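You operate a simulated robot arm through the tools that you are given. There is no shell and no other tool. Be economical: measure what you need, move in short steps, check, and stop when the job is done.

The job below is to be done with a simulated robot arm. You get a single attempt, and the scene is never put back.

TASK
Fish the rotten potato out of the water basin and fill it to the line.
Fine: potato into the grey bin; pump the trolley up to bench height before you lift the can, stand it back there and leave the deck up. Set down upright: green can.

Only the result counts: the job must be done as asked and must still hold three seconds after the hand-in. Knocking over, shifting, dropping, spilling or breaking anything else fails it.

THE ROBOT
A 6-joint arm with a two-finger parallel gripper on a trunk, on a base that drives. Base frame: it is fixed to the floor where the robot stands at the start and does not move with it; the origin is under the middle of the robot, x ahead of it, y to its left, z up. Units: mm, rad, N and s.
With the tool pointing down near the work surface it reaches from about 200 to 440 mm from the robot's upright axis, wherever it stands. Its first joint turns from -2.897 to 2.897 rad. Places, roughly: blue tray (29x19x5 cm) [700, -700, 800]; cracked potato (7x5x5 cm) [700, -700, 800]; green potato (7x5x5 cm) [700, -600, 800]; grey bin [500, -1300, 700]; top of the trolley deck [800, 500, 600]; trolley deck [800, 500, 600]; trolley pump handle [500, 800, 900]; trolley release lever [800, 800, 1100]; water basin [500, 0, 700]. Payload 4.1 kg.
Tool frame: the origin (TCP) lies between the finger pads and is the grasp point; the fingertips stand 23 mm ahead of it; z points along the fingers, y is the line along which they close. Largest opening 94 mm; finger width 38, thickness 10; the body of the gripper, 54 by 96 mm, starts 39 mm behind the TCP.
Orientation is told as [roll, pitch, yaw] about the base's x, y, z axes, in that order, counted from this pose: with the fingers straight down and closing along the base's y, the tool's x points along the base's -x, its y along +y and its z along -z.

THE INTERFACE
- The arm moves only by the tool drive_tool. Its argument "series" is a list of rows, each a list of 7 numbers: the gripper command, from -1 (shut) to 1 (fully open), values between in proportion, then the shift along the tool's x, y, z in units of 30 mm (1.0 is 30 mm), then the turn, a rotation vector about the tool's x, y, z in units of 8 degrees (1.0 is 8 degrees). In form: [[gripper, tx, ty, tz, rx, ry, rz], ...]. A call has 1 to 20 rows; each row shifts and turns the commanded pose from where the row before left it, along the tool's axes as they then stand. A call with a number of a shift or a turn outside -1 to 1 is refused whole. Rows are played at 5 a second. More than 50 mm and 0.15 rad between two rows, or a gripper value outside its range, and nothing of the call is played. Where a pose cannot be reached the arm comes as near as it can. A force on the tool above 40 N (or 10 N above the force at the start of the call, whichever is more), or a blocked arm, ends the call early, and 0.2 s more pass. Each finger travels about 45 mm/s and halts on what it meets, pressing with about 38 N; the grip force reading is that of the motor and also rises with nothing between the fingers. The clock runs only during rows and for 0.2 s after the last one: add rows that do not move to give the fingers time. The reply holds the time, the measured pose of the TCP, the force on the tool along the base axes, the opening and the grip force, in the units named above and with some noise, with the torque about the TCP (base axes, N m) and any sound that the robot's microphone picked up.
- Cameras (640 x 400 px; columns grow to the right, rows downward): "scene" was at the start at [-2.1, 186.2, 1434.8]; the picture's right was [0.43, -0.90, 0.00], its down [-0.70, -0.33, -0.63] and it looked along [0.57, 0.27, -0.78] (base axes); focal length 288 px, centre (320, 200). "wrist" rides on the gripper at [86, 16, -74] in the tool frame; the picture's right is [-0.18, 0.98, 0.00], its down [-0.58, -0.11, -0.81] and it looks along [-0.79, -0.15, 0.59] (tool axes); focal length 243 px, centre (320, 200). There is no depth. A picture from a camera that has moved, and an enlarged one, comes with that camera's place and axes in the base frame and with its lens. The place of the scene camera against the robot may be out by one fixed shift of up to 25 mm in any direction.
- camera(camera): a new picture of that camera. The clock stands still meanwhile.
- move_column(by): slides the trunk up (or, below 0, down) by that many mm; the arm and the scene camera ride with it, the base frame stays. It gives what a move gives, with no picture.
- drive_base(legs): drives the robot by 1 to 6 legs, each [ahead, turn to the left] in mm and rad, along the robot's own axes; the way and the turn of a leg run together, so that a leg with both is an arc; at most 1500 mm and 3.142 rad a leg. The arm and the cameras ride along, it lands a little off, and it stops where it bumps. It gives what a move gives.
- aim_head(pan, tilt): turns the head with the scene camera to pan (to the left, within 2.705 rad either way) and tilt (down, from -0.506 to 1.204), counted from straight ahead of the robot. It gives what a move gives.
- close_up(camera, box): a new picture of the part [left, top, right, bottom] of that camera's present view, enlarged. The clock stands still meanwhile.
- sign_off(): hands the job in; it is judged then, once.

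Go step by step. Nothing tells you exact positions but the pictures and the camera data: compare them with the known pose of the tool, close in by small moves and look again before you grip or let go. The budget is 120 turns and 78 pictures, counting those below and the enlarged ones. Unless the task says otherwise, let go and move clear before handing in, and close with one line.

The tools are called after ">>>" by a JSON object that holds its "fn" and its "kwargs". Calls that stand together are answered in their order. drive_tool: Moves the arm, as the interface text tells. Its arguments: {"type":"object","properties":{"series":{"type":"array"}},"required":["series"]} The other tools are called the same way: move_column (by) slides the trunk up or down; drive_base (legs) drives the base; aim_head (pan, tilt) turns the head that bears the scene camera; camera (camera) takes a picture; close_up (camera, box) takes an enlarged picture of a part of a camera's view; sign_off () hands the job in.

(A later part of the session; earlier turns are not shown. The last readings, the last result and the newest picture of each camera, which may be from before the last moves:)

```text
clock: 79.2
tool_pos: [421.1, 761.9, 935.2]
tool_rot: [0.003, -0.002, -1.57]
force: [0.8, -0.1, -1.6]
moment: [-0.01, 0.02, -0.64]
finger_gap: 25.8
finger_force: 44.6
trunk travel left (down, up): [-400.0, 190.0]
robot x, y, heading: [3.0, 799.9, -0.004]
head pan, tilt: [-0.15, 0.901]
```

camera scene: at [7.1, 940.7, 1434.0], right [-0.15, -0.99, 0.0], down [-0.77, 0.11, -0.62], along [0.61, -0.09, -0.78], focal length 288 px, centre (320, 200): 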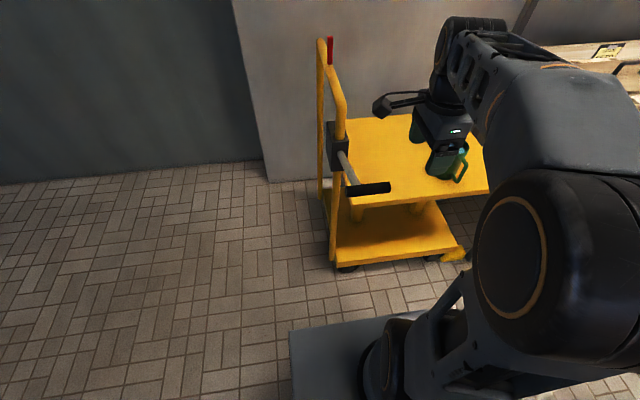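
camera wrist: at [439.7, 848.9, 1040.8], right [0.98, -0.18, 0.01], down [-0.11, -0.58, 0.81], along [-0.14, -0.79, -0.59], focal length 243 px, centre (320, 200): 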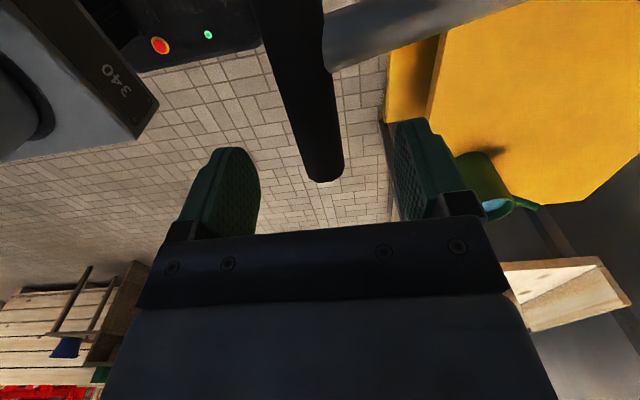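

Gripped. Now a trial downward stroke along the arc.

>>> {"fn": "drive_tool", "kwargs": {"series": [[-1, 0, -0.12, 0.5, 0, 0, 0], [-1, 0, -0.12, 0.5, 0, 0, 0], [-1, 0, -0.05, 0.5, 0, 0, 0], [-1, 0, -0.03, 0.5, 0, 0, 0], [-1, 0, 0, 0, 0, 0, 0]]}}

>>> {"fn": "camera", "kwargs": {"camera": "scene"}}

```text
clock: 80.4
tool_pos: [411.0, 761.4, 874.8]
tool_rot: [0.002, 0.001, -1.568]
force: [-18.9, 0.7, 0.2]
moment: [0.3, 0.12, -0.73]
finger_gap: 25.1
finger_force: 45.5
trunk travel left (down, up): [-400.0, 190.0]
robot x, y, heading: [2.4, 796.9, 0.002]
head pan, tilt: [-0.15, 0.901]
```

```text
39 pictures are left
camera scene: at [4.7, 940.7, 1433.9], right [-0.15, -0.99, 0.0], down [-0.77, 0.12, -0.62], along [0.62, -0.09, -0.78], focal length 288 px, centre (320, 200)
```

scene: 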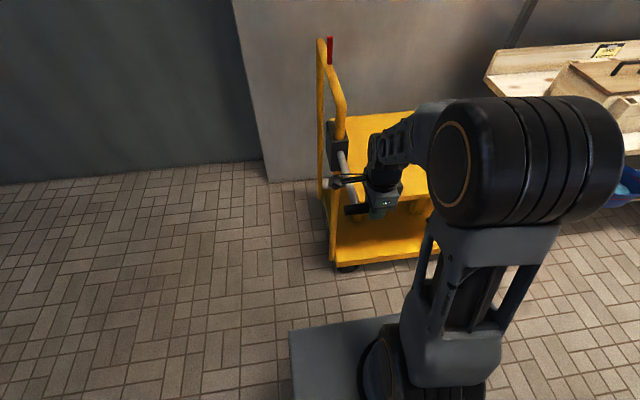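

The lever follows. Relieving the x force slightly and continuing down.

>>> {"fn": "drive_tool", "kwargs": {"series": [[-1, 0, -0.2, 0.2, 0, 0, 0], [-1, 0, -0.05, 0.4, 0, 0, 0], [-1, 0, 0, 0.5, 0, 0, 0], [-1, 0, 0, 0, 0, 0, 0]]}}

```text
clock: 81.4
tool_pos: [411.4, 760.8, 843.8]
tool_rot: [0.014, -0.003, -1.569]
force: [30.3, 0.0, 6.8]
moment: [0.48, -0.66, -0.8]
finger_gap: 25.7
finger_force: 44.9
trunk travel left (down, up): [-400.0, 190.0]
robot x, y, heading: [6.2, 796.4, 0.003]
head pan, tilt: [-0.15, 0.901]
```

>>> {"fn": "drive_tool", "kwargs": {"series": [[-1, 0, 0.28, 0, 0, 0, 0], [-1, 0, 0.1, 0.5, 0, 0, 0], [-1, 0, 0.12, 0.5, 0, 0, 0], [-1, 0, 0, 0, 0, 0, 0]]}}

```text
clock: 82.4
tool_pos: [414.8, 762.1, 812.4]
tool_rot: [-0.003, 0.0, -1.567]
force: [-17.5, 1.5, -4.7]
moment: [0.12, 0.35, -0.66]
finger_gap: 25.4
finger_force: 45.4
trunk travel left (down, up): [-400.0, 190.0]
robot x, y, heading: [5.1, 801.9, 0.009]
head pan, tilt: [-0.15, 0.901]
```

>>> {"fn": "drive_tool", "kwargs": {"series": [[-1, 0, -0.02, 0.4, 0, 0, 0], [-1, 0, 0.1, 0.4, 0, 0, 0], [-1, 0, 0, 0, 0, 0, 0]]}}

>>> {"fn": "camera", "kwargs": {"camera": "scene"}}

```text
clock: 83.2
tool_pos: [423.1, 761.1, 788.9]
tool_rot: [0.008, -0.001, -1.566]
force: [-7.1, 8.3, -1.1]
moment: [0.33, -0.24, -0.78]
finger_gap: 25.3
finger_force: 44.9
trunk travel left (down, up): [-400.0, 190.0]
robot x, y, heading: [2.1, 797.6, -0.0]
head pan, tilt: [-0.15, 0.901]
```

```text
38 pictures are left
camera scene: at [6.3, 941.5, 1433.8], right [-0.15, -0.99, 0.0], down [-0.77, 0.11, -0.62], along [0.61, -0.09, -0.78], focal length 288 px, centre (320, 200)
```

scene: 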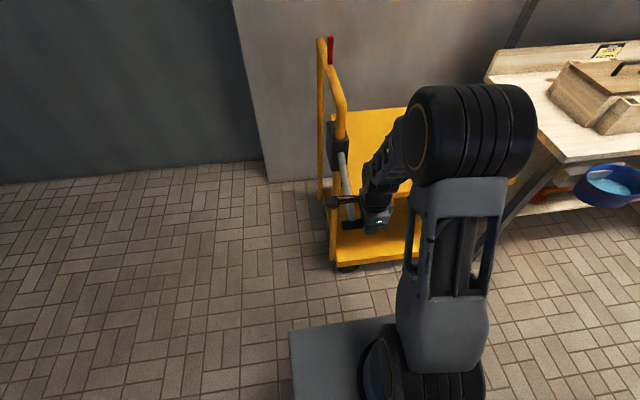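

The lever is at mid stroke and the deck has risen slightly. Continue down to find the lower stop.

>>> {"fn": "drive_tool", "kwargs": {"series": [[-1, 0, 0.12, 0.35, 0, 0, 0], [-1, 0, 0.14, 0.35, 0, 0, 0], [-1, 0, 0.15, 0.35, 0, 0, 0], [-1, 0, 0, 0, 0, 0, 0]]}}

```text
clock: 83.6
tool_pos: [424.0, 761.0, 785.9]
tool_rot: [0.007, -0.001, -1.566]
force: [-11.1, 5.0, 25.2]
moment: [-0.14, 0.23, -0.49]
finger_gap: 25.4
finger_force: 45.1
trunk travel left (down, up): [-400.0, 190.0]
robot x, y, heading: [1.7, 799.3, -0.002]
head pan, tilt: [-0.15, 0.901]
stopped in row 1: the force on the tool passed its limit (the readings are from after the stop); the commanded pose is now the measured one
```

Lower stop found at z≈786; arc fitted (centre z 862, radius ≈228). Doing an up stroke then a down stroke.

>>> {"fn": "drive_tool", "kwargs": {"series": [[-1, 0, -0.14, -0.4, 0, 0, 0], [-1, 0, -0.13, -0.4, 0, 0, 0], [-1, 0, -0.09, -0.4, 0, 0, 0], [-1, 0, -0.07, -0.43, 0, 0, 0], [-1, 0, -0.04, -0.45, 0, 0, 0], [-1, 0, -0.02, -0.45, 0, 0, 0], [-1, 0, 0.02, -0.46, 0, 0, 0], [-1, 0, 0.04, -0.47, 0, 0, 0], [-1, 0, 0.07, -0.43, 0, 0, 0], [-1, 0, 0.08, -0.4, 0, 0, 0], [-1, 0, 0.09, -0.4, 0, 0, 0], [-1, 0, 0.09, -0.35, 0, 0, 0], [-1, 0, 0, 0, 0, 0, 0]]}}

```text
clock: 86.4
tool_pos: [421.2, 760.3, 934.4]
tool_rot: [0.008, -0.002, -1.568]
force: [-7.7, 7.5, 2.0]
moment: [0.11, 0.27, -0.98]
finger_gap: 25.0
finger_force: 44.9
trunk travel left (down, up): [-400.0, 190.0]
robot x, y, heading: [4.2, 798.3, 0.004]
head pan, tilt: [-0.15, 0.901]
```

Clean up stroke. Now a full down stroke.

>>> {"fn": "drive_tool", "kwargs": {"series": [[-1, 0, -0.1, 0.4, 0, 0, 0], [-1, 0, -0.1, 0.4, 0, 0, 0], [-1, 0, -0.08, 0.4, 0, 0, 0], [-1, 0, -0.06, 0.43, 0, 0, 0], [-1, 0, -0.03, 0.45, 0, 0, 0], [-1, 0, -0.02, 0.45, 0, 0, 0], [-1, 0, 0.02, 0.45, 0, 0, 0], [-1, 0, 0.04, 0.45, 0, 0, 0], [-1, 0, 0.06, 0.43, 0, 0, 0], [-1, 0, 0.09, 0.4, 0, 0, 0], [-1, 0, 0.12, 0.4, 0, 0, 0], [-1, 0, 0.12, 0.3, 0, 0, 0], [-1, 0, 0, 0, 0, 0, 0]]}}

>>> {"fn": "camera", "kwargs": {"camera": "scene"}}

```text
clock: 89.2
tool_pos: [423.5, 761.8, 784.1]
tool_rot: [0.006, 0.0, -1.567]
force: [3.2, 10.7, 13.7]
moment: [0.08, 0.1, -0.83]
finger_gap: 25.5
finger_force: 45.6
trunk travel left (down, up): [-400.0, 190.0]
robot x, y, heading: [2.9, 794.7, 0.004]
head pan, tilt: [-0.15, 0.901]
```

```text
37 pictures are left
camera scene: at [6.4, 942.1, 1433.9], right [-0.15, -0.99, 0.0], down [-0.78, 0.11, -0.62], along [0.61, -0.09, -0.78], focal length 288 px, centre (320, 200)
```

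scene: 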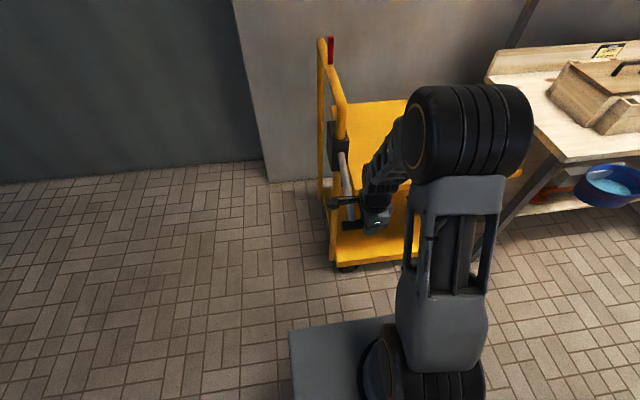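

Deck rises some 35–40 mm per stroke. Bench top is about z≈785, deck began near 580–600; pumping another full cycle.

>>> {"fn": "drive_tool", "kwargs": {"series": [[-1, 0, -0.17, -0.55, 0, 0, 0], [-1, 0, -0.12, -0.55, 0, 0, 0], [-1, 0, -0.09, -0.55, 0, 0, 0], [-1, 0, -0.04, -0.55, 0, 0, 0], [-1, 0, 0, -0.55, 0, 0, 0], [-1, 0, 0.04, -0.55, 0, 0, 0], [-1, 0, 0.08, -0.55, 0, 0, 0], [-1, 0, 0.12, -0.55, 0, 0, 0], [-1, 0, 0.15, -0.55, 0, 0, 0], [-1, 0, 0, 0, 0, 0, 0], [-1, 0, -0.15, 0.55, 0, 0, 0], [-1, 0, -0.12, 0.55, 0, 0, 0], [-1, 0, -0.08, 0.55, 0, 0, 0], [-1, 0, -0.04, 0.55, 0, 0, 0], [-1, 0, 0, 0.55, 0, 0, 0], [-1, 0, 0.04, 0.55, 0, 0, 0], [-1, 0, 0.09, 0.55, 0, 0, 0], [-1, 0, 0.12, 0.55, 0, 0, 0], [-1, 0, 0.17, 0.55, 0, 0, 0], [-1, 0, 0, 0, 0, 0, 0]]}}

>>> {"fn": "camera", "kwargs": {"camera": "scene"}}

```text
clock: 93.4
tool_pos: [422.6, 761.3, 785.0]
tool_rot: [0.003, 0.0, -1.568]
force: [-9.5, -7.1, -3.6]
moment: [-0.07, 0.07, -0.66]
finger_gap: 25.3
finger_force: 45.4
trunk travel left (down, up): [-400.0, 190.0]
robot x, y, heading: [2.8, 801.3, 0.001]
head pan, tilt: [-0.15, 0.901]
```

```text
36 pictures are left
camera scene: at [6.4, 940.2, 1433.9], right [-0.15, -0.99, 0.0], down [-0.77, 0.12, -0.62], along [0.61, -0.09, -0.78], focal length 288 px, centre (320, 200)
```

scene: 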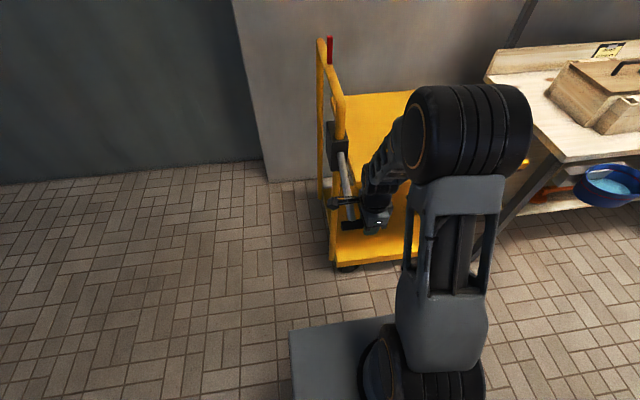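

>>> {"fn": "drive_tool", "kwargs": {"series": [[-1, 0, -0.17, -0.55, 0, 0, 0], [-1, 0, -0.12, -0.55, 0, 0, 0], [-1, 0, -0.09, -0.55, 0, 0, 0], [-1, 0, -0.04, -0.55, 0, 0, 0], [-1, 0, 0, -0.55, 0, 0, 0], [-1, 0, 0.04, -0.55, 0, 0, 0], [-1, 0, 0.08, -0.55, 0, 0, 0], [-1, 0, 0.12, -0.55, 0, 0, 0], [-1, 0, 0.15, -0.55, 0, 0, 0], [-1, 0, 0, 0, 0, 0, 0], [-1, 0, -0.15, 0.55, 0, 0, 0], [-1, 0, -0.12, 0.55, 0, 0, 0], [-1, 0, -0.08, 0.55, 0, 0, 0], [-1, 0, -0.04, 0.55, 0, 0, 0], [-1, 0, 0, 0.55, 0, 0, 0], [-1, 0, 0.04, 0.55, 0, 0, 0], [-1, 0, 0.09, 0.55, 0, 0, 0], [-1, 0, 0.12, 0.55, 0, 0, 0], [-1, 0, 0.17, 0.55, 0, 0, 0], [-1, 0, 0, 0, 0, 0, 0]]}}

>>> {"fn": "aim_head", "kwargs": {"pan": -0.4, "tilt": 0.7}}

>>> {"fn": "camera", "kwargs": {"camera": "scene"}}

```text
clock: 97.6
tool_pos: [423.6, 760.6, 784.9]
tool_rot: [0.005, -0.002, -1.567]
force: [-12.7, 3.9, -3.7]
moment: [0.09, -0.01, -0.8]
finger_gap: 25.4
finger_force: 44.9
trunk travel left (down, up): [-400.0, 190.0]
robot x, y, heading: [1.2, 793.8, 0.005]
head pan, tilt: [-0.15, 0.901]
```

```text
clock: 98.3
tool_pos: [423.4, 760.7, 783.1]
tool_rot: [0.007, -0.001, -1.568]
force: [-14.1, 4.3, -5.6]
moment: [-0.03, 0.1, -0.65]
finger_gap: 25.2
finger_force: 44.7
trunk travel left (down, up): [-400.0, 190.0]
robot x, y, heading: [7.3, 800.2, 0.005]
head pan, tilt: [-0.4, 0.7]
```

```text
35 pictures are left
camera scene: at [9.7, 919.7, 1450.0], right [-0.39, -0.92, 0.0], down [-0.59, 0.25, -0.77], along [0.71, -0.29, -0.64], focal length 288 px, centre (320, 200)
```

scene: 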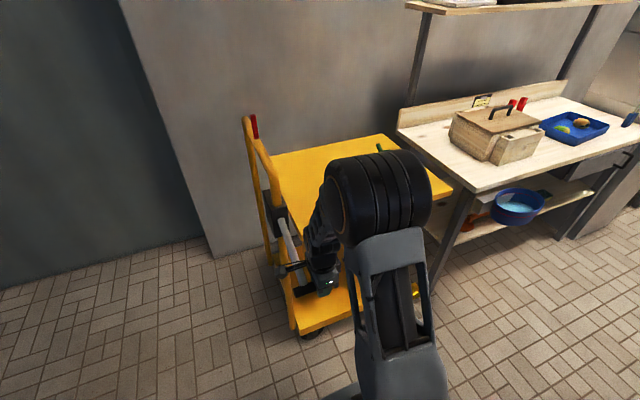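

>>> {"fn": "close_up", "kwargs": {"camera": "scene", "box": [370, 110, 530, 210]}}

```text
4.00 times, centred on (450, 160) of scene
camera zoom: at [9.7, 919.7, 1450.0], right [-0.39, -0.92, 0.0], down [-0.59, 0.25, -0.77], along [0.71, -0.29, -0.64], focal length 1152 px, centre (-200, 360)
```

zoom: 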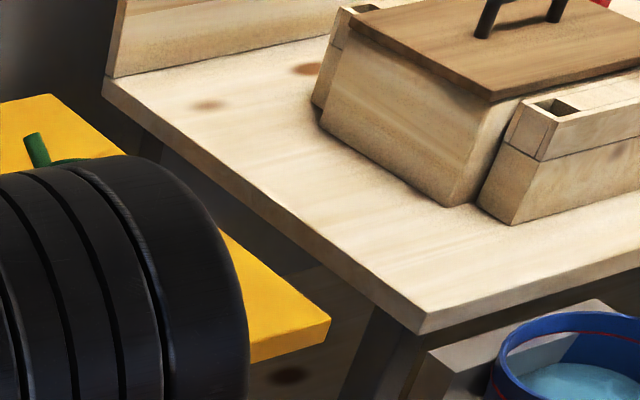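

Bench and deck look close in height, but I want to measure by touch. I bring the lever back up to its rest position, release, and rise clear.

>>> {"fn": "drive_tool", "kwargs": {"series": [[-1, 0, -0.17, -0.55, 0, 0, 0], [-1, 0, -0.12, -0.55, 0, 0, 0], [-1, 0, -0.09, -0.55, 0, 0, 0], [-1, 0, -0.04, -0.55, 0, 0, 0], [-1, 0, 0, -0.55, 0, 0, 0], [-1, 0, 0.04, -0.55, 0, 0, 0], [-1, 0, 0.08, -0.55, 0, 0, 0], [-1, 0, 0.12, -0.55, 0, 0, 0], [-1, 0, 0.15, -0.55, 0, 0, 0], [-1, 0, 0, 0, 0, 0, 0], [-0.3, 0, 0, 0, 0, 0, 0], [0.6, 0, 0, 0, 0, 0, 0], [0.6, 0, 0, 0, 0, 0, 0], [0.6, 0, 0, 0, 0, 0, 0]]}}

>>> {"fn": "drive_tool", "kwargs": {"series": [[0.6, 0, 0, -1, 0, 0, 0], [0.6, 0, 0, -1, 0, 0, 0], [0.6, 0, 0, -1, 0, 0, 0], [0.6, 0, 0, 0, 0, 0, 0]]}}

>>> {"fn": "camera", "kwargs": {"camera": "wrist"}}

```text
clock: 101.3
tool_pos: [423.7, 762.1, 933.5]
tool_rot: [0.006, 0.0, -1.567]
force: [0.7, 0.8, -0.5]
moment: [0.04, -0.01, 0.01]
finger_gap: 75.1
finger_force: 0.0
trunk travel left (down, up): [-400.0, 190.0]
robot x, y, heading: [3.7, 798.0, 0.006]
head pan, tilt: [-0.4, 0.7]
```

```text
clock: 102.3
tool_pos: [421.1, 758.7, 1024.6]
tool_rot: [0.006, -0.001, -1.568]
force: [0.1, 0.5, -0.2]
moment: [0.0, -0.03, 0.01]
finger_gap: 75.3
finger_force: 0.1
trunk travel left (down, up): [-400.0, 190.0]
robot x, y, heading: [7.3, 796.5, -0.001]
head pan, tilt: [-0.4, 0.7]
```

```text
33 pictures are left
camera wrist: at [436.9, 844.9, 1099.4], right [0.98, -0.18, 0.01], down [-0.11, -0.58, 0.81], along [-0.14, -0.79, -0.59], focal length 243 px, centre (320, 200)
```

wrist: 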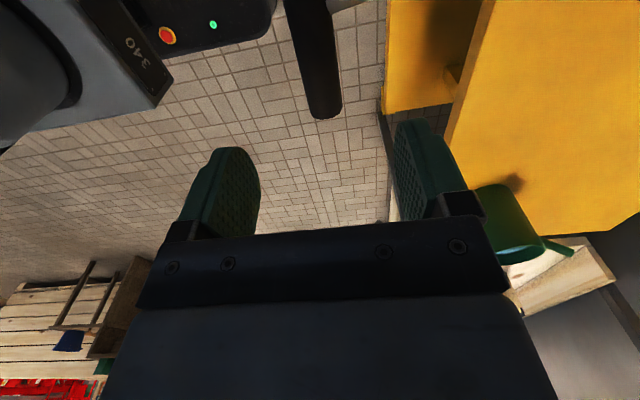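

The lever rests up. Driving to the corner between trolley and bench to touch-measure both heights.

>>> {"fn": "drive_base", "kwargs": {"legs": [[-220, 0], [0, -1.571], [650, 0], [0, 1.571], [400, 0]]}}

>>> {"fn": "aim_head", "kwargs": {"pan": -0.1, "tilt": 0.9}}

>>> {"fn": "camera", "kwargs": {"camera": "scene"}}

>>> {"fn": "camera", "kwargs": {"camera": "wrist"}}

```text
clock: 117.0
tool_pos: [616.7, 113.4, 1024.5]
tool_rot: [0.005, -0.001, -1.558]
force: [0.7, -0.5, 0.7]
moment: [-0.04, 0.02, -0.01]
finger_gap: 75.2
finger_force: 0.1
trunk travel left (down, up): [-400.0, 190.0]
robot x, y, heading: [202.6, 149.2, 0.012]
head pan, tilt: [-0.4, 0.7]
```

```text
clock: 117.8
tool_pos: [616.7, 113.5, 1025.3]
tool_rot: [0.004, -0.003, -1.558]
force: [-0.3, 0.2, 0.9]
moment: [0.02, -0.02, -0.01]
finger_gap: 75.2
finger_force: 0.0
trunk travel left (down, up): [-400.0, 190.0]
robot x, y, heading: [198.0, 146.3, 0.009]
head pan, tilt: [-0.099, 0.901]
```

```text
32 pictures are left
camera scene: at [202.9, 293.7, 1434.0], right [-0.09, -1.0, 0.0], down [-0.78, 0.07, -0.62], along [0.62, -0.06, -0.78], focal length 288 px, centre (320, 200)
```

scene: 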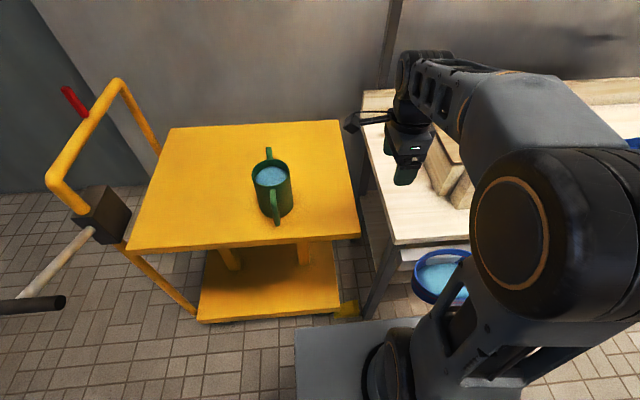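

```text
31 pictures are left
camera wrist: at [633.2, 199.5, 1099.1], right [0.99, -0.17, 0.01], down [-0.11, -0.58, 0.81], along [-0.13, -0.8, -0.59], focal length 243 px, centre (320, 200)
```

wrist: 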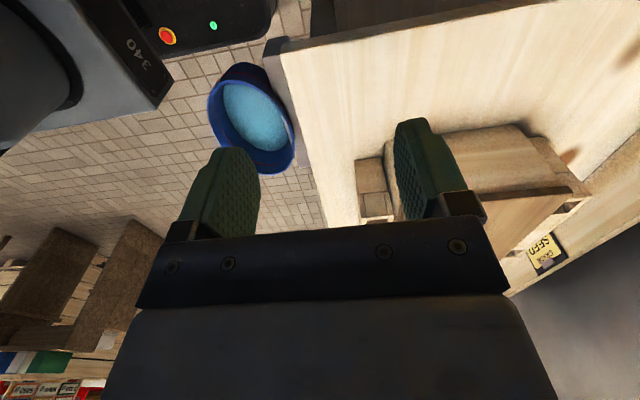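

Now touching the bench top at about (612, 50): coarse lowering, then slow steps until contact.

>>> {"fn": "drive_tool", "kwargs": {"series": [[-1, -0.7, 0, 0, 0, 0, 0], [-1, -0.7, 0, 0, 0, 0, 0], [-1, -0.7, 0, 0, 0, 0, 0], [-1, 0, 0, 0, 0, 0, 0], [-1, 0, 0, 0, 0, 0, 0]]}}

>>> {"fn": "move_column", "kwargs": {"by": -170}}

>>> {"fn": "drive_tool", "kwargs": {"series": [[-1, 0, 0, 0.13, 0, 0, 0], [-1, 0, 0, 0.13, 0, 0, 0], [-1, 0, 0, 0.13, 0, 0, 0], [-1, 0, 0, 0.13, 0, 0, 0], [-1, 0, 0, 0.13, 0, 0, 0], [-1, 0, 0, 0.13, 0, 0, 0], [-1, 0, 0, 0.13, 0, 0, 0], [-1, 0, 0, 0.13, 0, 0, 0], [-1, 0, 0, 0.13, 0, 0, 0], [-1, 0, 0, 0.13, 0, 0, 0], [-1, 0, 0, 0.13, 0, 0, 0], [-1, 0, 0, 0.13, 0, 0, 0], [-1, 0, 0, 0.13, 0, 0, 0], [-1, 0, 0, 0.13, 0, 0, 0], [-1, 0, 0, 0.13, 0, 0, 0], [-1, 0, 0, 0.13, 0, 0, 0]]}}

```text
clock: 119.0
tool_pos: [618.7, 52.8, 1023.6]
tool_rot: [0.005, -0.001, -1.557]
force: [-0.5, 0.7, 0.5]
moment: [0.01, -0.01, 0.02]
finger_gap: 0.0
finger_force: 34.3
trunk travel left (down, up): [-400.0, 190.0]
robot x, y, heading: [198.3, 149.3, 0.016]
head pan, tilt: [-0.099, 0.901]
```

```text
clock: 120.9
tool_pos: [619.5, 51.2, 854.5]
tool_rot: [0.005, -0.002, -1.556]
force: [0.2, 0.3, 0.5]
moment: [0.02, -0.02, 0.0]
finger_gap: 0.0
finger_force: 37.9
trunk travel left (down, up): [-230.0, 360.0]
robot x, y, heading: [198.8, 149.1, 0.008]
head pan, tilt: [-0.099, 0.901]
```

```text
clock: 123.0
tool_pos: [620.7, 52.9, 821.8]
tool_rot: [0.018, -0.005, -1.557]
force: [-11.2, 3.0, 19.9]
moment: [0.4, 0.37, 0.17]
finger_gap: 0.2
finger_force: 37.4
trunk travel left (down, up): [-230.0, 360.0]
robot x, y, heading: [197.7, 147.3, 0.009]
head pan, tilt: [-0.099, 0.901]
stopped in row 10: the force on the tool passed its limit (the readings are from after the stop); the commanded pose is now the measured one
```

Bench top = 822−23 ≈ 799. Now the deck: lift, move to y≈205, touch again.

>>> {"fn": "drive_tool", "kwargs": {"series": [[-1, 0, 0, -0.6, 0, 0, 0], [-1, 0, 0.1, -0.6, 0, 0, 0], [-1, 1, 0.1, 0, 0, 0, 0], [-1, 1, 0.1, 0, 0, 0, 0], [-1, 1, 0, 0, 0, 0, 0], [-1, 1, 0, 0, 0, 0, 0], [-1, 1, 0, 0, 0, 0, 0], [-1, 0.2, 0, 0, 0, 0, 0], [-1, 0, 0, 0, 0, 0, 0]]}}

>>> {"fn": "drive_tool", "kwargs": {"series": [[-1, 0, 0, 0.2, 0, 0, 0], [-1, 0, 0, 0.2, 0, 0, 0], [-1, 0, 0, 0.13, 0, 0, 0], [-1, 0, 0, 0.13, 0, 0, 0], [-1, 0, 0, 0.13, 0, 0, 0], [-1, 0, 0, 0.13, 0, 0, 0], [-1, 0, 0, 0.13, 0, 0, 0], [-1, 0, 0, 0.13, 0, 0, 0], [-1, 0, 0, 0.13, 0, 0, 0], [-1, 0, 0, 0.13, 0, 0, 0], [-1, 0, 0, 0.13, 0, 0, 0], [-1, 0, 0, 0.13, 0, 0, 0], [-1, 0, 0, 0.13, 0, 0, 0], [-1, 0, 0, 0.13, 0, 0, 0], [-1, 0, 0, 0.13, 0, 0, 0], [-1, 0, 0, 0.13, 0, 0, 0], [-1, 0, 0, 0.13, 0, 0, 0], [-1, 0, 0, 0.13, 0, 0, 0], [-1, 0, 0, 0.13, 0, 0, 0], [-1, 0, 0, 0.13, 0, 0, 0]]}}

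```text
clock: 125.0
tool_pos: [628.0, 208.4, 857.9]
tool_rot: [0.015, -0.004, -1.559]
force: [-0.2, 0.5, -0.2]
moment: [0.0, -0.01, 0.0]
finger_gap: 0.0
finger_force: 37.7
trunk travel left (down, up): [-230.0, 360.0]
robot x, y, heading: [202.5, 145.3, 0.01]
head pan, tilt: [-0.099, 0.901]
```

```text
clock: 127.3
tool_pos: [627.8, 207.0, 818.4]
tool_rot: [0.028, 0.002, -1.556]
force: [-12.9, -1.7, 23.3]
moment: [0.01, 0.49, -0.01]
finger_gap: 0.2
finger_force: 38.8
trunk travel left (down, up): [-230.0, 360.0]
robot x, y, heading: [199.5, 148.7, 0.01]
head pan, tilt: [-0.099, 0.901]
stopped in row 11: the force on the tool passed its limit (the readings are from after the stop); the commanded pose is now the measured one
```

Deck top ≈ 795, bench ≈ 799: the deck is at bench height. Now retreating and lining up in front of the can, then turning the gripper to horizontal with its camera on top.

>>> {"fn": "move_column", "kwargs": {"by": 230}}

>>> {"fn": "drive_base", "kwargs": {"legs": [[-250, 0], [0, 1.562], [240, 0], [0, -1.571]]}}

>>> {"fn": "drive_tool", "kwargs": {"series": [[0.6, 0, 0, 0, 0, 0, 1], [0.6, 0, 0, 0, 0, 0, 1], [0.6, 0, 0, 0, 0, 0, 1], [0.6, 0, 0, 0, 0, 0, 1], [0.6, 0, 0, 0, 0, 0, 1], [0.6, 0, 0, 0, 0, 0, 1], [0.6, 0, 0, 0, 0, 0, 1], [0.6, 0, 0, 0, 0, 0, 1], [0.6, 0, 0, 0, 0, 0, 1], [0.6, 0, 0, 0, 0, 0, 1], [0.6, 0, 0, 0, 0, 0, 1], [0.6, 0, 0, 0, 0, 0, 0.25], [0.6, 0, 0, 0, 0, 0, 0]]}}

```text
clock: 129.7
tool_pos: [628.7, 207.7, 1046.5]
tool_rot: [0.025, -0.001, -1.558]
force: [1.0, 0.3, 0.2]
moment: [0.0, 0.01, 0.0]
finger_gap: 0.0
finger_force: 38.1
trunk travel left (down, up): [-460.0, 130.0]
robot x, y, heading: [199.6, 147.5, 0.011]
head pan, tilt: [-0.099, 0.901]
```

```text
clock: 140.6
tool_pos: [376.7, 422.9, 1046.1]
tool_rot: [0.022, -0.002, -1.6]
force: [-0.6, -0.3, 0.1]
moment: [0.01, 0.01, 0.01]
finger_gap: 0.0
finger_force: 37.8
trunk travel left (down, up): [-460.0, 130.0]
robot x, y, heading: [-57.4, 381.2, -0.035]
head pan, tilt: [-0.099, 0.901]
```

```text
clock: 143.4
tool_pos: [372.7, 327.1, 1042.3]
tool_rot: [-0.007, 0.026, 3.119]
force: [0.6, 1.0, 0.2]
moment: [0.0, -0.01, 0.01]
finger_gap: 75.2
finger_force: 0.1
out of reach, approached as far as the arm can: row 10, 11, 12
trunk travel left (down, up): [-460.0, 130.0]
robot x, y, heading: [-52.2, 380.5, -0.027]
head pan, tilt: [-0.099, 0.901]
```

The arm hits its limit at this roll, so I return to the natural orientation and pitch to about 30° below horizontal instead (camera then clears the deck).

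>>> {"fn": "drive_tool", "kwargs": {"series": [[0.6, 0, 0, 0, 0, 0, -1], [0.6, 0, 0, 0, 0, 0, -1], [0.6, 0, 0, 0, 0, 0, -1], [0.6, 0, 0, 0, 0, 0, -1], [0.6, 0, 0, 0, 0, 0, -1], [0.6, 0, 0, 0, 0, 0, -1], [0.6, 0, 0, 0, 0, 0, -1], [0.6, 0, 0, 0, 0, 0, -1], [0.6, 0, 0, 0, 0, 0, -1], [0.6, 0, 0, 0, 0, 0, -1], [0.6, 0, 0, 0, 0, 0, -1], [0.6, 0, 0, 0, 0, 0, -1], [0.6, 0, 0, 0, 0, 0, -1], [0.6, 0, 0, 0, 0, 0, -1], [0.6, 0, 0, 0, 0, 0, -1], [0.6, 0, 0, 0, 0, 0, -1], [0.6, 0, 0, 0, 0, 0, -1], [0.6, 0, 0, 0, 0, 0, -1], [0.6, 0, 0, 0, 0, 0, -1], [0.6, 0, 0, 0, 0, 0, -1]]}}

>>> {"fn": "drive_base", "kwargs": {"legs": [[0, 0.028]]}}

```text
clock: 147.6
tool_pos: [373.2, 326.4, 1042.2]
tool_rot: [0.008, -0.023, -0.378]
force: [-0.2, -0.6, -0.5]
moment: [0.05, -0.02, -0.01]
finger_gap: 75.3
finger_force: 0.1
trunk travel left (down, up): [-460.0, 130.0]
robot x, y, heading: [-51.6, 381.4, -0.032]
head pan, tilt: [-0.099, 0.901]
```

```text
clock: 148.4
tool_pos: [375.0, 339.3, 1042.7]
tool_rot: [0.007, -0.022, -0.349]
force: [0.5, 0.2, -0.4]
moment: [0.01, 0.05, -0.03]
finger_gap: 75.3
finger_force: 0.1
trunk travel left (down, up): [-460.0, 130.0]
robot x, y, heading: [-53.3, 381.6, -0.005]
head pan, tilt: [-0.099, 0.901]
```

>>> {"fn": "drive_tool", "kwargs": {"series": [[0.6, 0, 0, 0, 0, 0, -1], [0.6, 0, 0, 0, 0, 0, -1], [0.6, 0, 0, 0, 0, 0, -0.5], [0.6, 0, 0.8, 0, 0, 0, 0], [0.6, 0, 0.8, 0, 0, 0, 0], [0.6, 0, 0, 0, 0, -1, 0], [0.6, 0, 0, 0, 0, -1, 0], [0.6, 0, 0, 0, 0, -1, 0], [0.6, 0, 0, 0, 0, -1, 0], [0.6, 0, 0, 0, 0, -1, 0], [0.6, 0, 0, 0, 0, -1, 0], [0.6, 0, 0, 0, 0, -1, 0], [0.6, 0, 0, 0, 0, -1, 0], [0.6, 0, 0, 0, 0, 0, 0]]}}

>>> {"fn": "camera", "kwargs": {"camera": "wrist"}}

>>> {"fn": "camera", "kwargs": {"camera": "scene"}}

```text
clock: 151.4
tool_pos: [403.9, 389.6, 1053.9]
tool_rot: [-0.006, -1.142, 0.004]
force: [0.6, -0.3, 0.0]
moment: [-0.05, 0.02, -0.02]
finger_gap: 75.1
finger_force: 0.0
out of reach, approached as far as the arm can: row 12, 13
trunk travel left (down, up): [-460.0, 130.0]
robot x, y, heading: [-52.7, 378.1, -0.003]
head pan, tilt: [-0.099, 0.901]
```

```text
30 pictures are left
camera wrist: at [301.1, 405.5, 1006.2], right [0.08, 0.98, 0.17], down [-0.49, -0.11, 0.86], along [0.87, -0.15, 0.47], focal length 243 px, centre (320, 200)
```

wrist: 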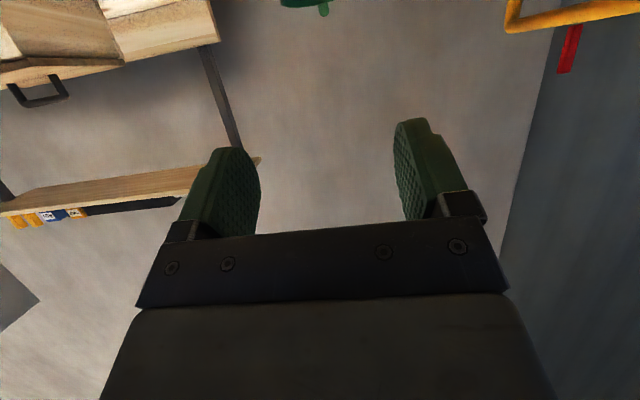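

```text
29 pictures are left
camera scene: at [-49.1, 527.2, 1493.9], right [-0.1, -0.99, 0.0], down [-0.78, 0.08, -0.62], along [0.62, -0.06, -0.78], focal length 288 px, centre (320, 200)
```

scene: 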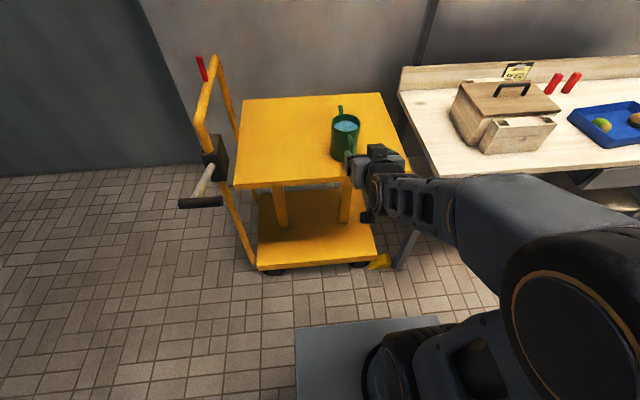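

Tool is at pitch −65°. Driving ahead 100 mm and lowering to handle height for a look.

>>> {"fn": "drive_base", "kwargs": {"legs": [[100, 0.0]]}}

>>> {"fn": "move_column", "kwargs": {"by": -190}}

>>> {"fn": "camera", "kwargs": {"camera": "wrist"}}

>>> {"fn": "camera", "kwargs": {"camera": "scene"}}

```text
clock: 152.5
tool_pos: [506.5, 387.6, 1053.7]
tool_rot: [-0.003, -1.141, 0.001]
force: [-0.2, -0.5, -0.1]
moment: [-0.03, 0.01, -0.01]
finger_gap: 75.3
finger_force: 0.1
trunk travel left (down, up): [-460.0, 130.0]
robot x, y, heading: [47.6, 379.6, -0.007]
head pan, tilt: [-0.099, 0.901]
```

```text
clock: 154.6
tool_pos: [505.9, 387.4, 864.7]
tool_rot: [-0.003, -1.142, -0.001]
force: [0.0, 0.0, -1.0]
moment: [0.0, 0.03, 0.02]
finger_gap: 75.1
finger_force: 0.1
trunk travel left (down, up): [-270.0, 320.0]
robot x, y, heading: [49.5, 380.3, -0.007]
head pan, tilt: [-0.099, 0.901]
```

```text
28 pictures are left
camera wrist: at [402.7, 403.9, 816.5], right [0.08, 0.98, 0.17], down [-0.49, -0.11, 0.86], along [0.87, -0.15, 0.47], focal length 243 px, centre (320, 200)
```

wrist: 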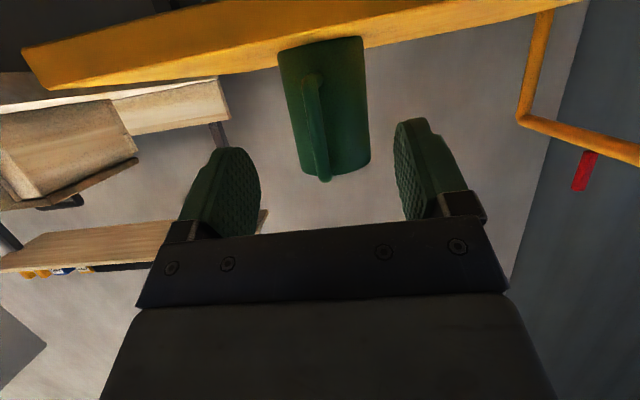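

```text
27 pictures are left
camera scene: at [52.9, 526.6, 1304.0], right [-0.11, -0.99, 0.0], down [-0.78, 0.08, -0.62], along [0.62, -0.07, -0.78], focal length 288 px, centre (320, 200)
```

scene: 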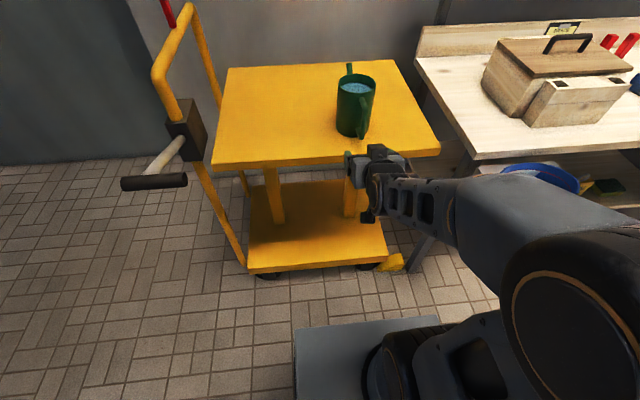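

>>> {"fn": "close_up", "kwargs": {"camera": "wrist", "box": [240, 20, 416, 190]}}

>>> {"fn": "close_up", "kwargs": {"camera": "scene", "box": [300, 50, 420, 150]}}

```text
2.35 times, centred on (328, 105) of wrist
camera zoom: at [402.7, 403.9, 816.5], right [0.08, 0.98, 0.17], down [-0.49, -0.11, 0.86], along [0.87, -0.15, 0.47], focal length 571 px, centre (301, 424)
```

zoom: 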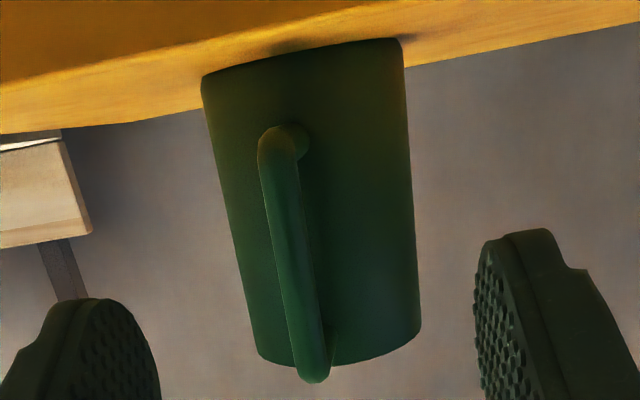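

```text
4.00 times, centred on (360, 100) of scene
camera zoom: at [52.9, 526.6, 1304.0], right [-0.11, -0.99, 0.0], down [-0.78, 0.08, -0.62], along [0.62, -0.07, -0.78], focal length 1152 px, centre (160, 600)
```

zoom: 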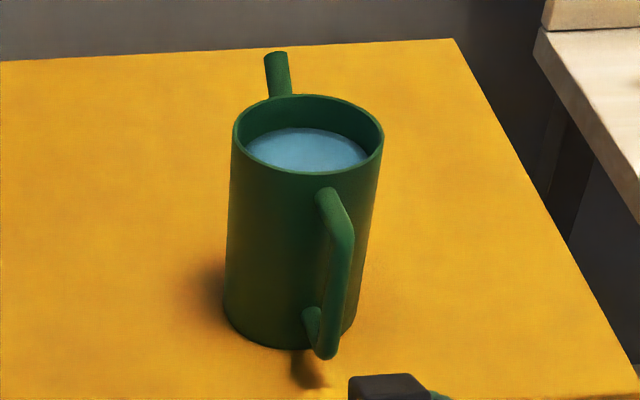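

Handle bar is near (645, 370, z 815–915), body centre ≈ (712, 383), radius ≈48; handle points about 11° off −x. I drive ahead, yaw the tool 11° and line up behind the handle.

>>> {"fn": "drive_base", "kwargs": {"legs": [[85, 0.007]]}}

>>> {"fn": "drive_tool", "kwargs": {"series": [[0.6, 0, -0.9, 0, 0, 0, 0], [0.6, 0, 0, 0, -0.63, 0, -0.29], [0.6, 0, 0, 0, -0.63, 0, -0.29], [0.6, -0.24, 0, -0.11, 0, 0, 0], [0.6, 0, 0, 0, 0, 0, 0]]}}

>>> {"fn": "camera", "kwargs": {"camera": "wrist"}}

>>> {"fn": "close_up", "kwargs": {"camera": "scene", "box": [280, 50, 440, 150]}}

```text
clock: 155.7
tool_pos: [589.8, 391.2, 863.7]
tool_rot: [-0.005, -1.143, 0.008]
force: [0.9, -0.9, -0.4]
moment: [0.01, 0.05, 0.01]
finger_gap: 75.1
finger_force: 0.0
trunk travel left (down, up): [-270.0, 320.0]
robot x, y, heading: [132.6, 379.7, 0.004]
head pan, tilt: [-0.099, 0.901]
```

```text
clock: 156.9
tool_pos: [591.4, 363.2, 872.3]
tool_rot: [-0.002, -1.141, 0.198]
force: [0.2, 0.4, -0.4]
moment: [-0.01, -0.01, 0.01]
finger_gap: 75.1
finger_force: 0.0
trunk travel left (down, up): [-270.0, 320.0]
robot x, y, heading: [130.7, 381.2, -0.001]
head pan, tilt: [-0.099, 0.901]
```

```text
24 pictures are left
camera wrist: at [486.6, 359.0, 824.4], right [-0.12, 0.98, 0.17], down [-0.46, -0.2, 0.87], along [0.88, 0.03, 0.47], focal length 243 px, centre (320, 200)
```

wrist: 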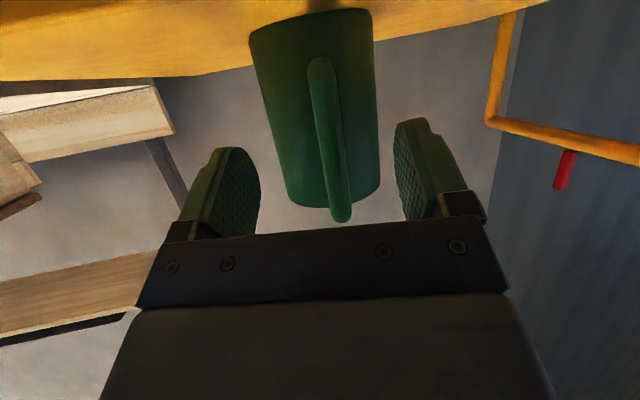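

```text
4.00 times, centred on (360, 100) of scene
camera zoom: at [136.3, 526.5, 1303.9], right [-0.1, -1.0, 0.0], down [-0.78, 0.08, -0.62], along [0.62, -0.06, -0.78], focal length 1152 px, centre (160, 600)
```

zoom: 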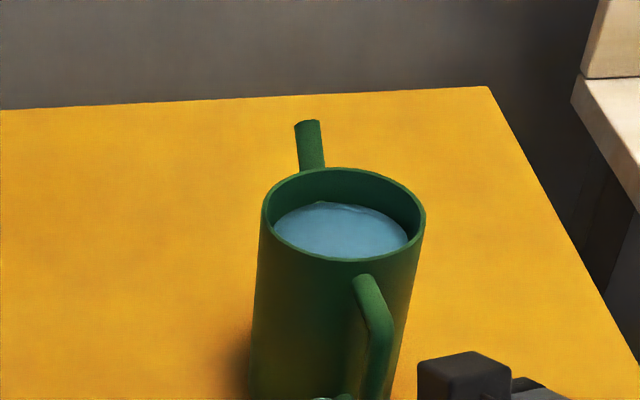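

Aligned with the handle; stepping 28 mm forward and 4 mm left, then checking.

>>> {"fn": "drive_tool", "kwargs": {"series": [[0.6, -0.19, 0.13, 0.42, 0, 0, 0], [0.6, -0.19, 0, 0.42, 0, 0, 0], [0.6, 0, 0, 0, 0, 0, 0]]}}

>>> {"fn": "camera", "kwargs": {"camera": "wrist"}}

```text
clock: 157.7
tool_pos: [616.6, 374.2, 871.7]
tool_rot: [-0.005, -1.139, 0.203]
force: [-0.8, 0.2, 0.5]
moment: [0.0, 0.01, -0.02]
finger_gap: 75.2
finger_force: 0.0
trunk travel left (down, up): [-270.0, 320.0]
robot x, y, heading: [135.7, 378.1, 0.001]
head pan, tilt: [-0.099, 0.901]
```

```text
22 pictures are left
camera wrist: at [512.7, 368.5, 823.9], right [-0.12, 0.98, 0.17], down [-0.46, -0.2, 0.86], along [0.88, 0.03, 0.47], focal length 243 px, centre (320, 200)
```

wrist: 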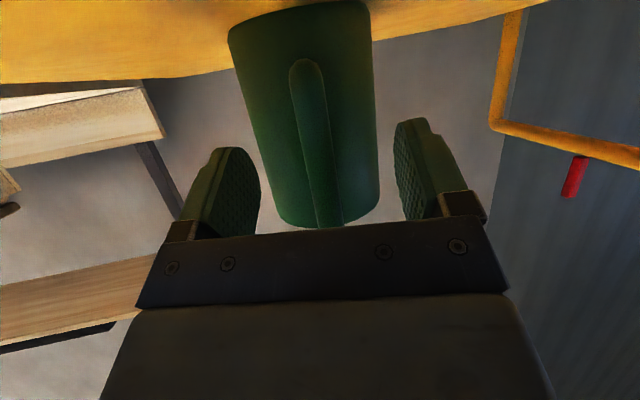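

Fingers already straddle the handle; 8 mm more, then close.

>>> {"fn": "drive_tool", "kwargs": {"series": [[0.6, -0.11, 0, 0.24, 0, 0, 0], [0.2, 0, 0, 0, 0, 0, 0], [-0.2, 0, 0, 0, 0, 0, 0], [-0.6, 0, 0, 0, 0, 0, 0], [-1, 0, 0, 0, 0, 0, 0], [-1, 0, 0, 0, 0, 0, 0], [-1, 0, 0, 0, 0, 0, 0], [-1, 0, 0, 0, 0, 0, 0]]}}

>>> {"fn": "camera", "kwargs": {"camera": "wrist"}}

```text
clock: 159.5
tool_pos: [623.4, 374.9, 871.1]
tool_rot: [-0.004, -1.138, 0.201]
force: [0.1, -0.8, -0.9]
moment: [0.1, 0.02, -0.02]
finger_gap: 13.7
finger_force: 38.5
trunk travel left (down, up): [-270.0, 320.0]
robot x, y, heading: [130.8, 384.5, 0.008]
head pan, tilt: [-0.099, 0.901]
```

```text
21 pictures are left
camera wrist: at [519.8, 369.9, 824.3], right [-0.12, 0.98, 0.17], down [-0.46, -0.2, 0.86], along [0.88, 0.03, 0.47], focal length 243 px, centre (320, 200)
```

wrist: 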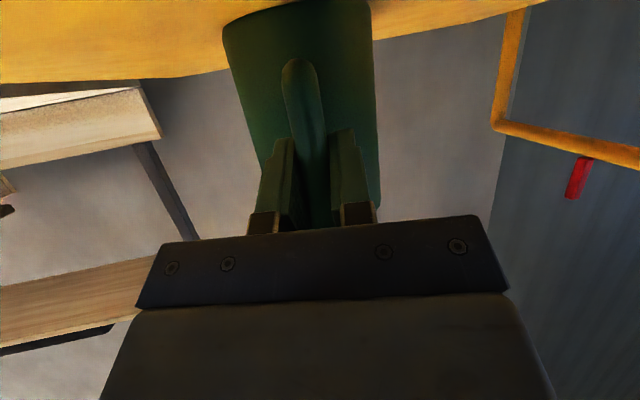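

Handle gripped (13.7 mm). A slow 12 mm test lift.

>>> {"fn": "drive_tool", "kwargs": {"series": [[-1, -0.12, 0, -0.055, 0, 0, 0], [-1, -0.12, 0, -0.055, 0, 0, 0], [-1, -0.12, 0, -0.055, 0, 0, 0], [-1, 0, 0, 0, 0, 0, 0], [-1, 0, 0, 0, 0, 0, 0]]}}

>>> {"fn": "camera", "kwargs": {"camera": "wrist"}}

```text
clock: 160.7
tool_pos: [624.2, 375.6, 883.2]
tool_rot: [-0.003, -1.139, 0.2]
force: [0.0, 0.5, -3.3]
moment: [-0.01, 0.21, -0.01]
finger_gap: 13.2
finger_force: 38.3
trunk travel left (down, up): [-270.0, 320.0]
robot x, y, heading: [133.0, 381.3, 0.003]
head pan, tilt: [-0.099, 0.901]
```

```text
20 pictures are left
camera wrist: at [519.8, 370.2, 836.0], right [-0.12, 0.98, 0.17], down [-0.46, -0.2, 0.87], along [0.88, 0.03, 0.47], focal length 243 px, centre (320, 200)
```

wrist: 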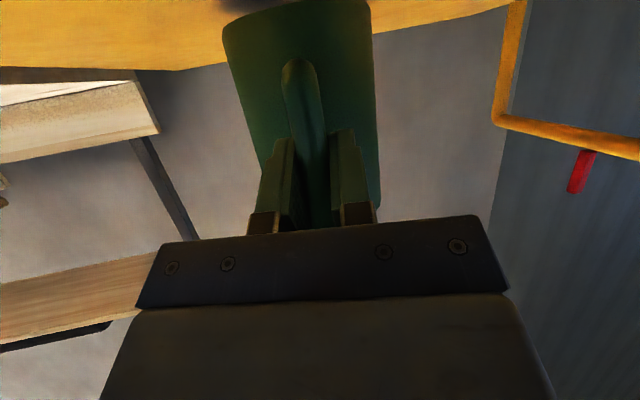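

The lift is clean (can light, not rotating in grip). Raising more, then backing off and moving over to the basin.

>>> {"fn": "move_column", "kwargs": {"by": 90}}

>>> {"fn": "drive_base", "kwargs": {"legs": [[-380, 0], [0, -1.571], [412, 0], [0, 1.571]]}}

>>> {"fn": "camera", "kwargs": {"camera": "scene"}}

```text
clock: 161.9
tool_pos: [624.0, 375.0, 973.2]
tool_rot: [-0.004, -1.14, 0.201]
force: [-0.4, 0.4, -3.1]
moment: [-0.03, 0.22, 0.0]
finger_gap: 13.4
finger_force: 38.1
trunk travel left (down, up): [-360.0, 230.0]
robot x, y, heading: [130.0, 378.4, 0.002]
head pan, tilt: [-0.099, 0.901]
```

```text
clock: 174.1
tool_pos: [252.6, -45.7, 972.9]
tool_rot: [-0.004, -1.14, 0.199]
force: [-0.3, 0.4, -2.2]
moment: [-0.03, 0.2, 0.05]
finger_gap: 13.4
finger_force: 38.2
trunk travel left (down, up): [-360.0, 230.0]
robot x, y, heading: [-237.4, -40.0, 0.001]
head pan, tilt: [-0.099, 0.901]
```

```text
19 pictures are left
camera scene: at [-234.4, 106.1, 1393.9], right [-0.1, -0.99, 0.0], down [-0.78, 0.08, -0.62], along [0.62, -0.06, -0.78], focal length 288 px, centre (320, 200)
```

scene: 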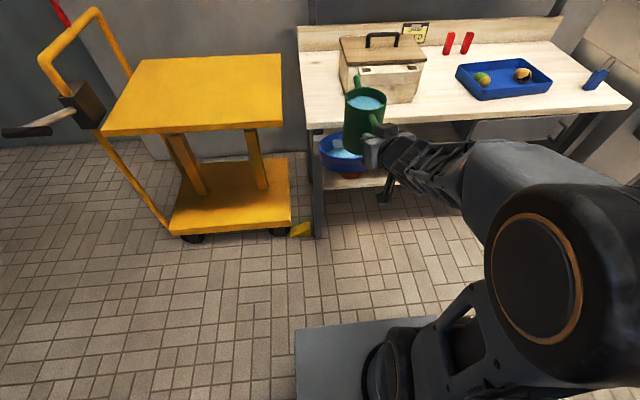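

Landed well. Turning the spout to point straight at the basin, retracting slightly, driving up and lowering.

>>> {"fn": "drive_tool", "kwargs": {"series": [[-1, 0, 0, 0, 0.42, 0, 0.19], [-1, 0, 0, 0, 0.42, 0, 0.19], [-1, 0, 0, 0, 0.42, 0, 0.19], [-1, 0.16, 0, -0.35, 0, 0, 0], [-1, 0.16, 0, -0.35, 0, 0, 0], [-1, 0.16, 0, -0.35, 0, 0, 0], [-1, 0, 0, 0, 0, 0, 0]]}}

>>> {"fn": "drive_base", "kwargs": {"legs": [[100, 0]]}}

>>> {"fn": "move_column", "kwargs": {"by": -70}}

>>> {"fn": "drive_tool", "kwargs": {"series": [[-1, 0, 0, 0, 0, 0.5, 0], [-1, 0, 0, 0, 0, 0.5, 0], [-1, 0, 0, 0, 0, 0.5, 0], [-1, 0, 0, 0, 0, 0.5, 0], [-1, 0, 0, 0, 0, 0, 0]]}}

>>> {"fn": "camera", "kwargs": {"camera": "scene"}}

```text
clock: 175.7
tool_pos: [217.3, -45.0, 974.1]
tool_rot: [-0.008, -1.139, 0.01]
force: [-0.7, -0.5, -2.7]
moment: [0.04, 0.2, 0.0]
finger_gap: 13.5
finger_force: 38.0
trunk travel left (down, up): [-360.0, 230.0]
robot x, y, heading: [-236.7, -43.1, 0.001]
head pan, tilt: [-0.099, 0.901]
```

```text
clock: 176.8
tool_pos: [321.2, -45.6, 973.6]
tool_rot: [-0.007, -1.14, 0.009]
force: [-0.3, -0.8, -2.1]
moment: [0.02, 0.2, 0.01]
finger_gap: 13.6
finger_force: 38.2
trunk travel left (down, up): [-360.0, 230.0]
robot x, y, heading: [-140.7, -42.9, 0.003]
head pan, tilt: [-0.099, 0.901]
```

```text
clock: 177.9
tool_pos: [321.5, -44.5, 902.8]
tool_rot: [-0.006, -1.139, 0.009]
force: [0.6, -0.4, -2.6]
moment: [-0.04, 0.22, -0.01]
finger_gap: 13.8
finger_force: 37.8
trunk travel left (down, up): [-290.0, 300.0]
robot x, y, heading: [-133.8, -40.0, -0.003]
head pan, tilt: [-0.099, 0.901]
```

```text
clock: 179.1
tool_pos: [321.9, -48.7, 903.1]
tool_rot: [-0.022, -0.906, 0.005]
force: [-0.1, -0.5, -3.1]
moment: [0.05, 0.22, 0.02]
finger_gap: 13.6
finger_force: 38.1
out of reach, approached as far as the arm can: row 3
trunk travel left (down, up): [-290.0, 300.0]
robot x, y, heading: [-132.8, -41.2, -0.004]
head pan, tilt: [-0.099, 0.901]
```

```text
18 pictures are left
camera scene: at [-131.0, 106.1, 1323.9], right [-0.1, -1.0, 0.0], down [-0.78, 0.08, -0.62], along [0.62, -0.06, -0.78], focal length 288 px, centre (320, 200)
```

scene: 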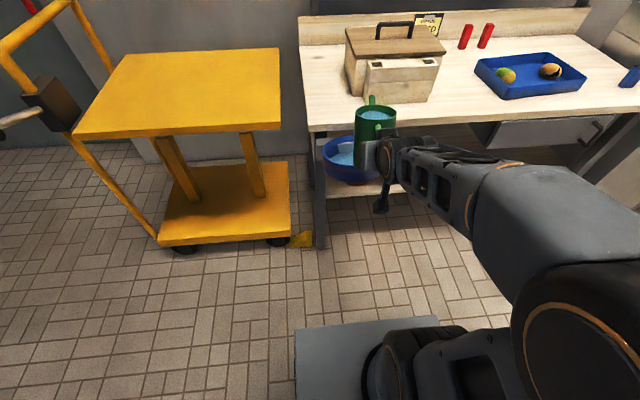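

>>> {"fn": "drive_tool", "kwargs": {"series": [[-1, 0, 0.2, 0, 0, 0.5, 0], [-1, 0, 0.2, 0, 0, 0.5, 0], [-1, 0, 0, 0, 0, 0.5, 0], [-1, 0, 0, 0, 0, 0.5, 0], [-1, 0, 0, 0, 0, 0, 0]]}}

>>> {"fn": "close_up", "kwargs": {"camera": "scene", "box": [290, 70, 450, 220]}}

```text
clock: 180.3
tool_pos: [321.8, -35.6, 903.1]
tool_rot: [-0.019, -0.625, -0.002]
force: [0.3, 0.3, -2.9]
moment: [0.03, 0.16, 0.0]
finger_gap: 13.7
finger_force: 38.1
trunk travel left (down, up): [-290.0, 300.0]
robot x, y, heading: [-136.2, -39.6, -0.003]
head pan, tilt: [-0.099, 0.901]
```

```text
2.67 times, centred on (370, 145) of scene
camera zoom: at [-131.0, 106.1, 1323.9], right [-0.1, -1.0, 0.0], down [-0.78, 0.08, -0.62], along [0.62, -0.06, -0.78], focal length 768 px, centre (187, 347)
```

zoom: 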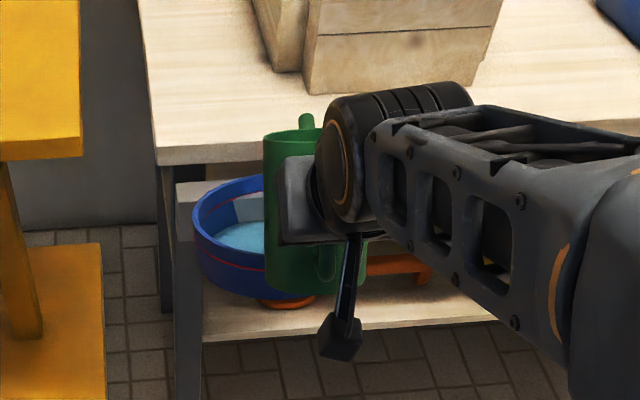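

Tilted 29°; tip is over the basin near (480, −50). Lowering 60 mm, shifting 12 mm left, then tilting in small steps.

>>> {"fn": "move_column", "kwargs": {"by": -60}}

>>> {"fn": "drive_tool", "kwargs": {"series": [[-1, 0, 0.2, 0, 0, 0.25, 0], [-1, 0, 0.2, 0, 0, 0.25, 0], [-1, 0, 0, 0, 0, 0.25, 0], [-1, 0, 0, 0, 0, 0, 0], [-1, 0, 0, 0, 0, 0, 0], [-1, 0, 0, 0, 0, 0, 0]]}}

>>> {"fn": "close_up", "kwargs": {"camera": "scene", "box": [290, 70, 450, 220]}}

```text
clock: 181.3
tool_pos: [318.7, -34.8, 846.7]
tool_rot: [-0.017, -0.633, -0.002]
force: [-21.4, 1.4, 14.0]
moment: [0.05, 0.17, 0.02]
finger_gap: 13.4
finger_force: 37.7
trunk travel left (down, up): [-230.0, 360.0]
robot x, y, heading: [-135.9, -40.7, -0.003]
head pan, tilt: [-0.099, 0.901]
```

```text
clock: 182.7
tool_pos: [321.6, -23.6, 844.4]
tool_rot: [-0.014, -0.526, -0.004]
force: [-0.1, -0.6, -2.8]
moment: [0.09, 0.12, 0.01]
finger_gap: 13.6
finger_force: 37.8
trunk travel left (down, up): [-230.0, 360.0]
robot x, y, heading: [-134.4, -37.3, -0.001]
head pan, tilt: [-0.099, 0.901]
```

```text
2.67 times, centred on (370, 145) of scene
camera zoom: at [-131.0, 106.1, 1263.9], right [-0.1, -1.0, 0.0], down [-0.78, 0.08, -0.62], along [0.62, -0.06, -0.78], focal length 768 px, centre (187, 347)
```

zoom: 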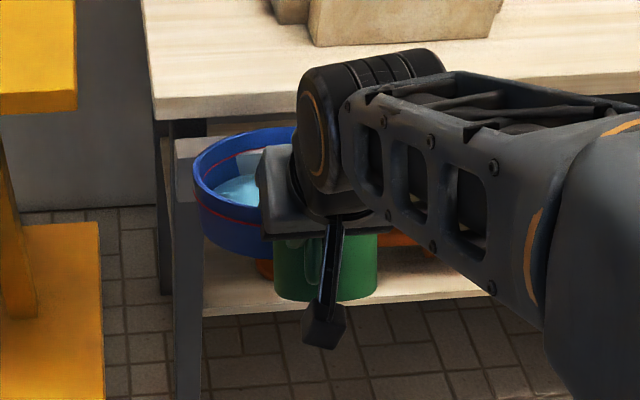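

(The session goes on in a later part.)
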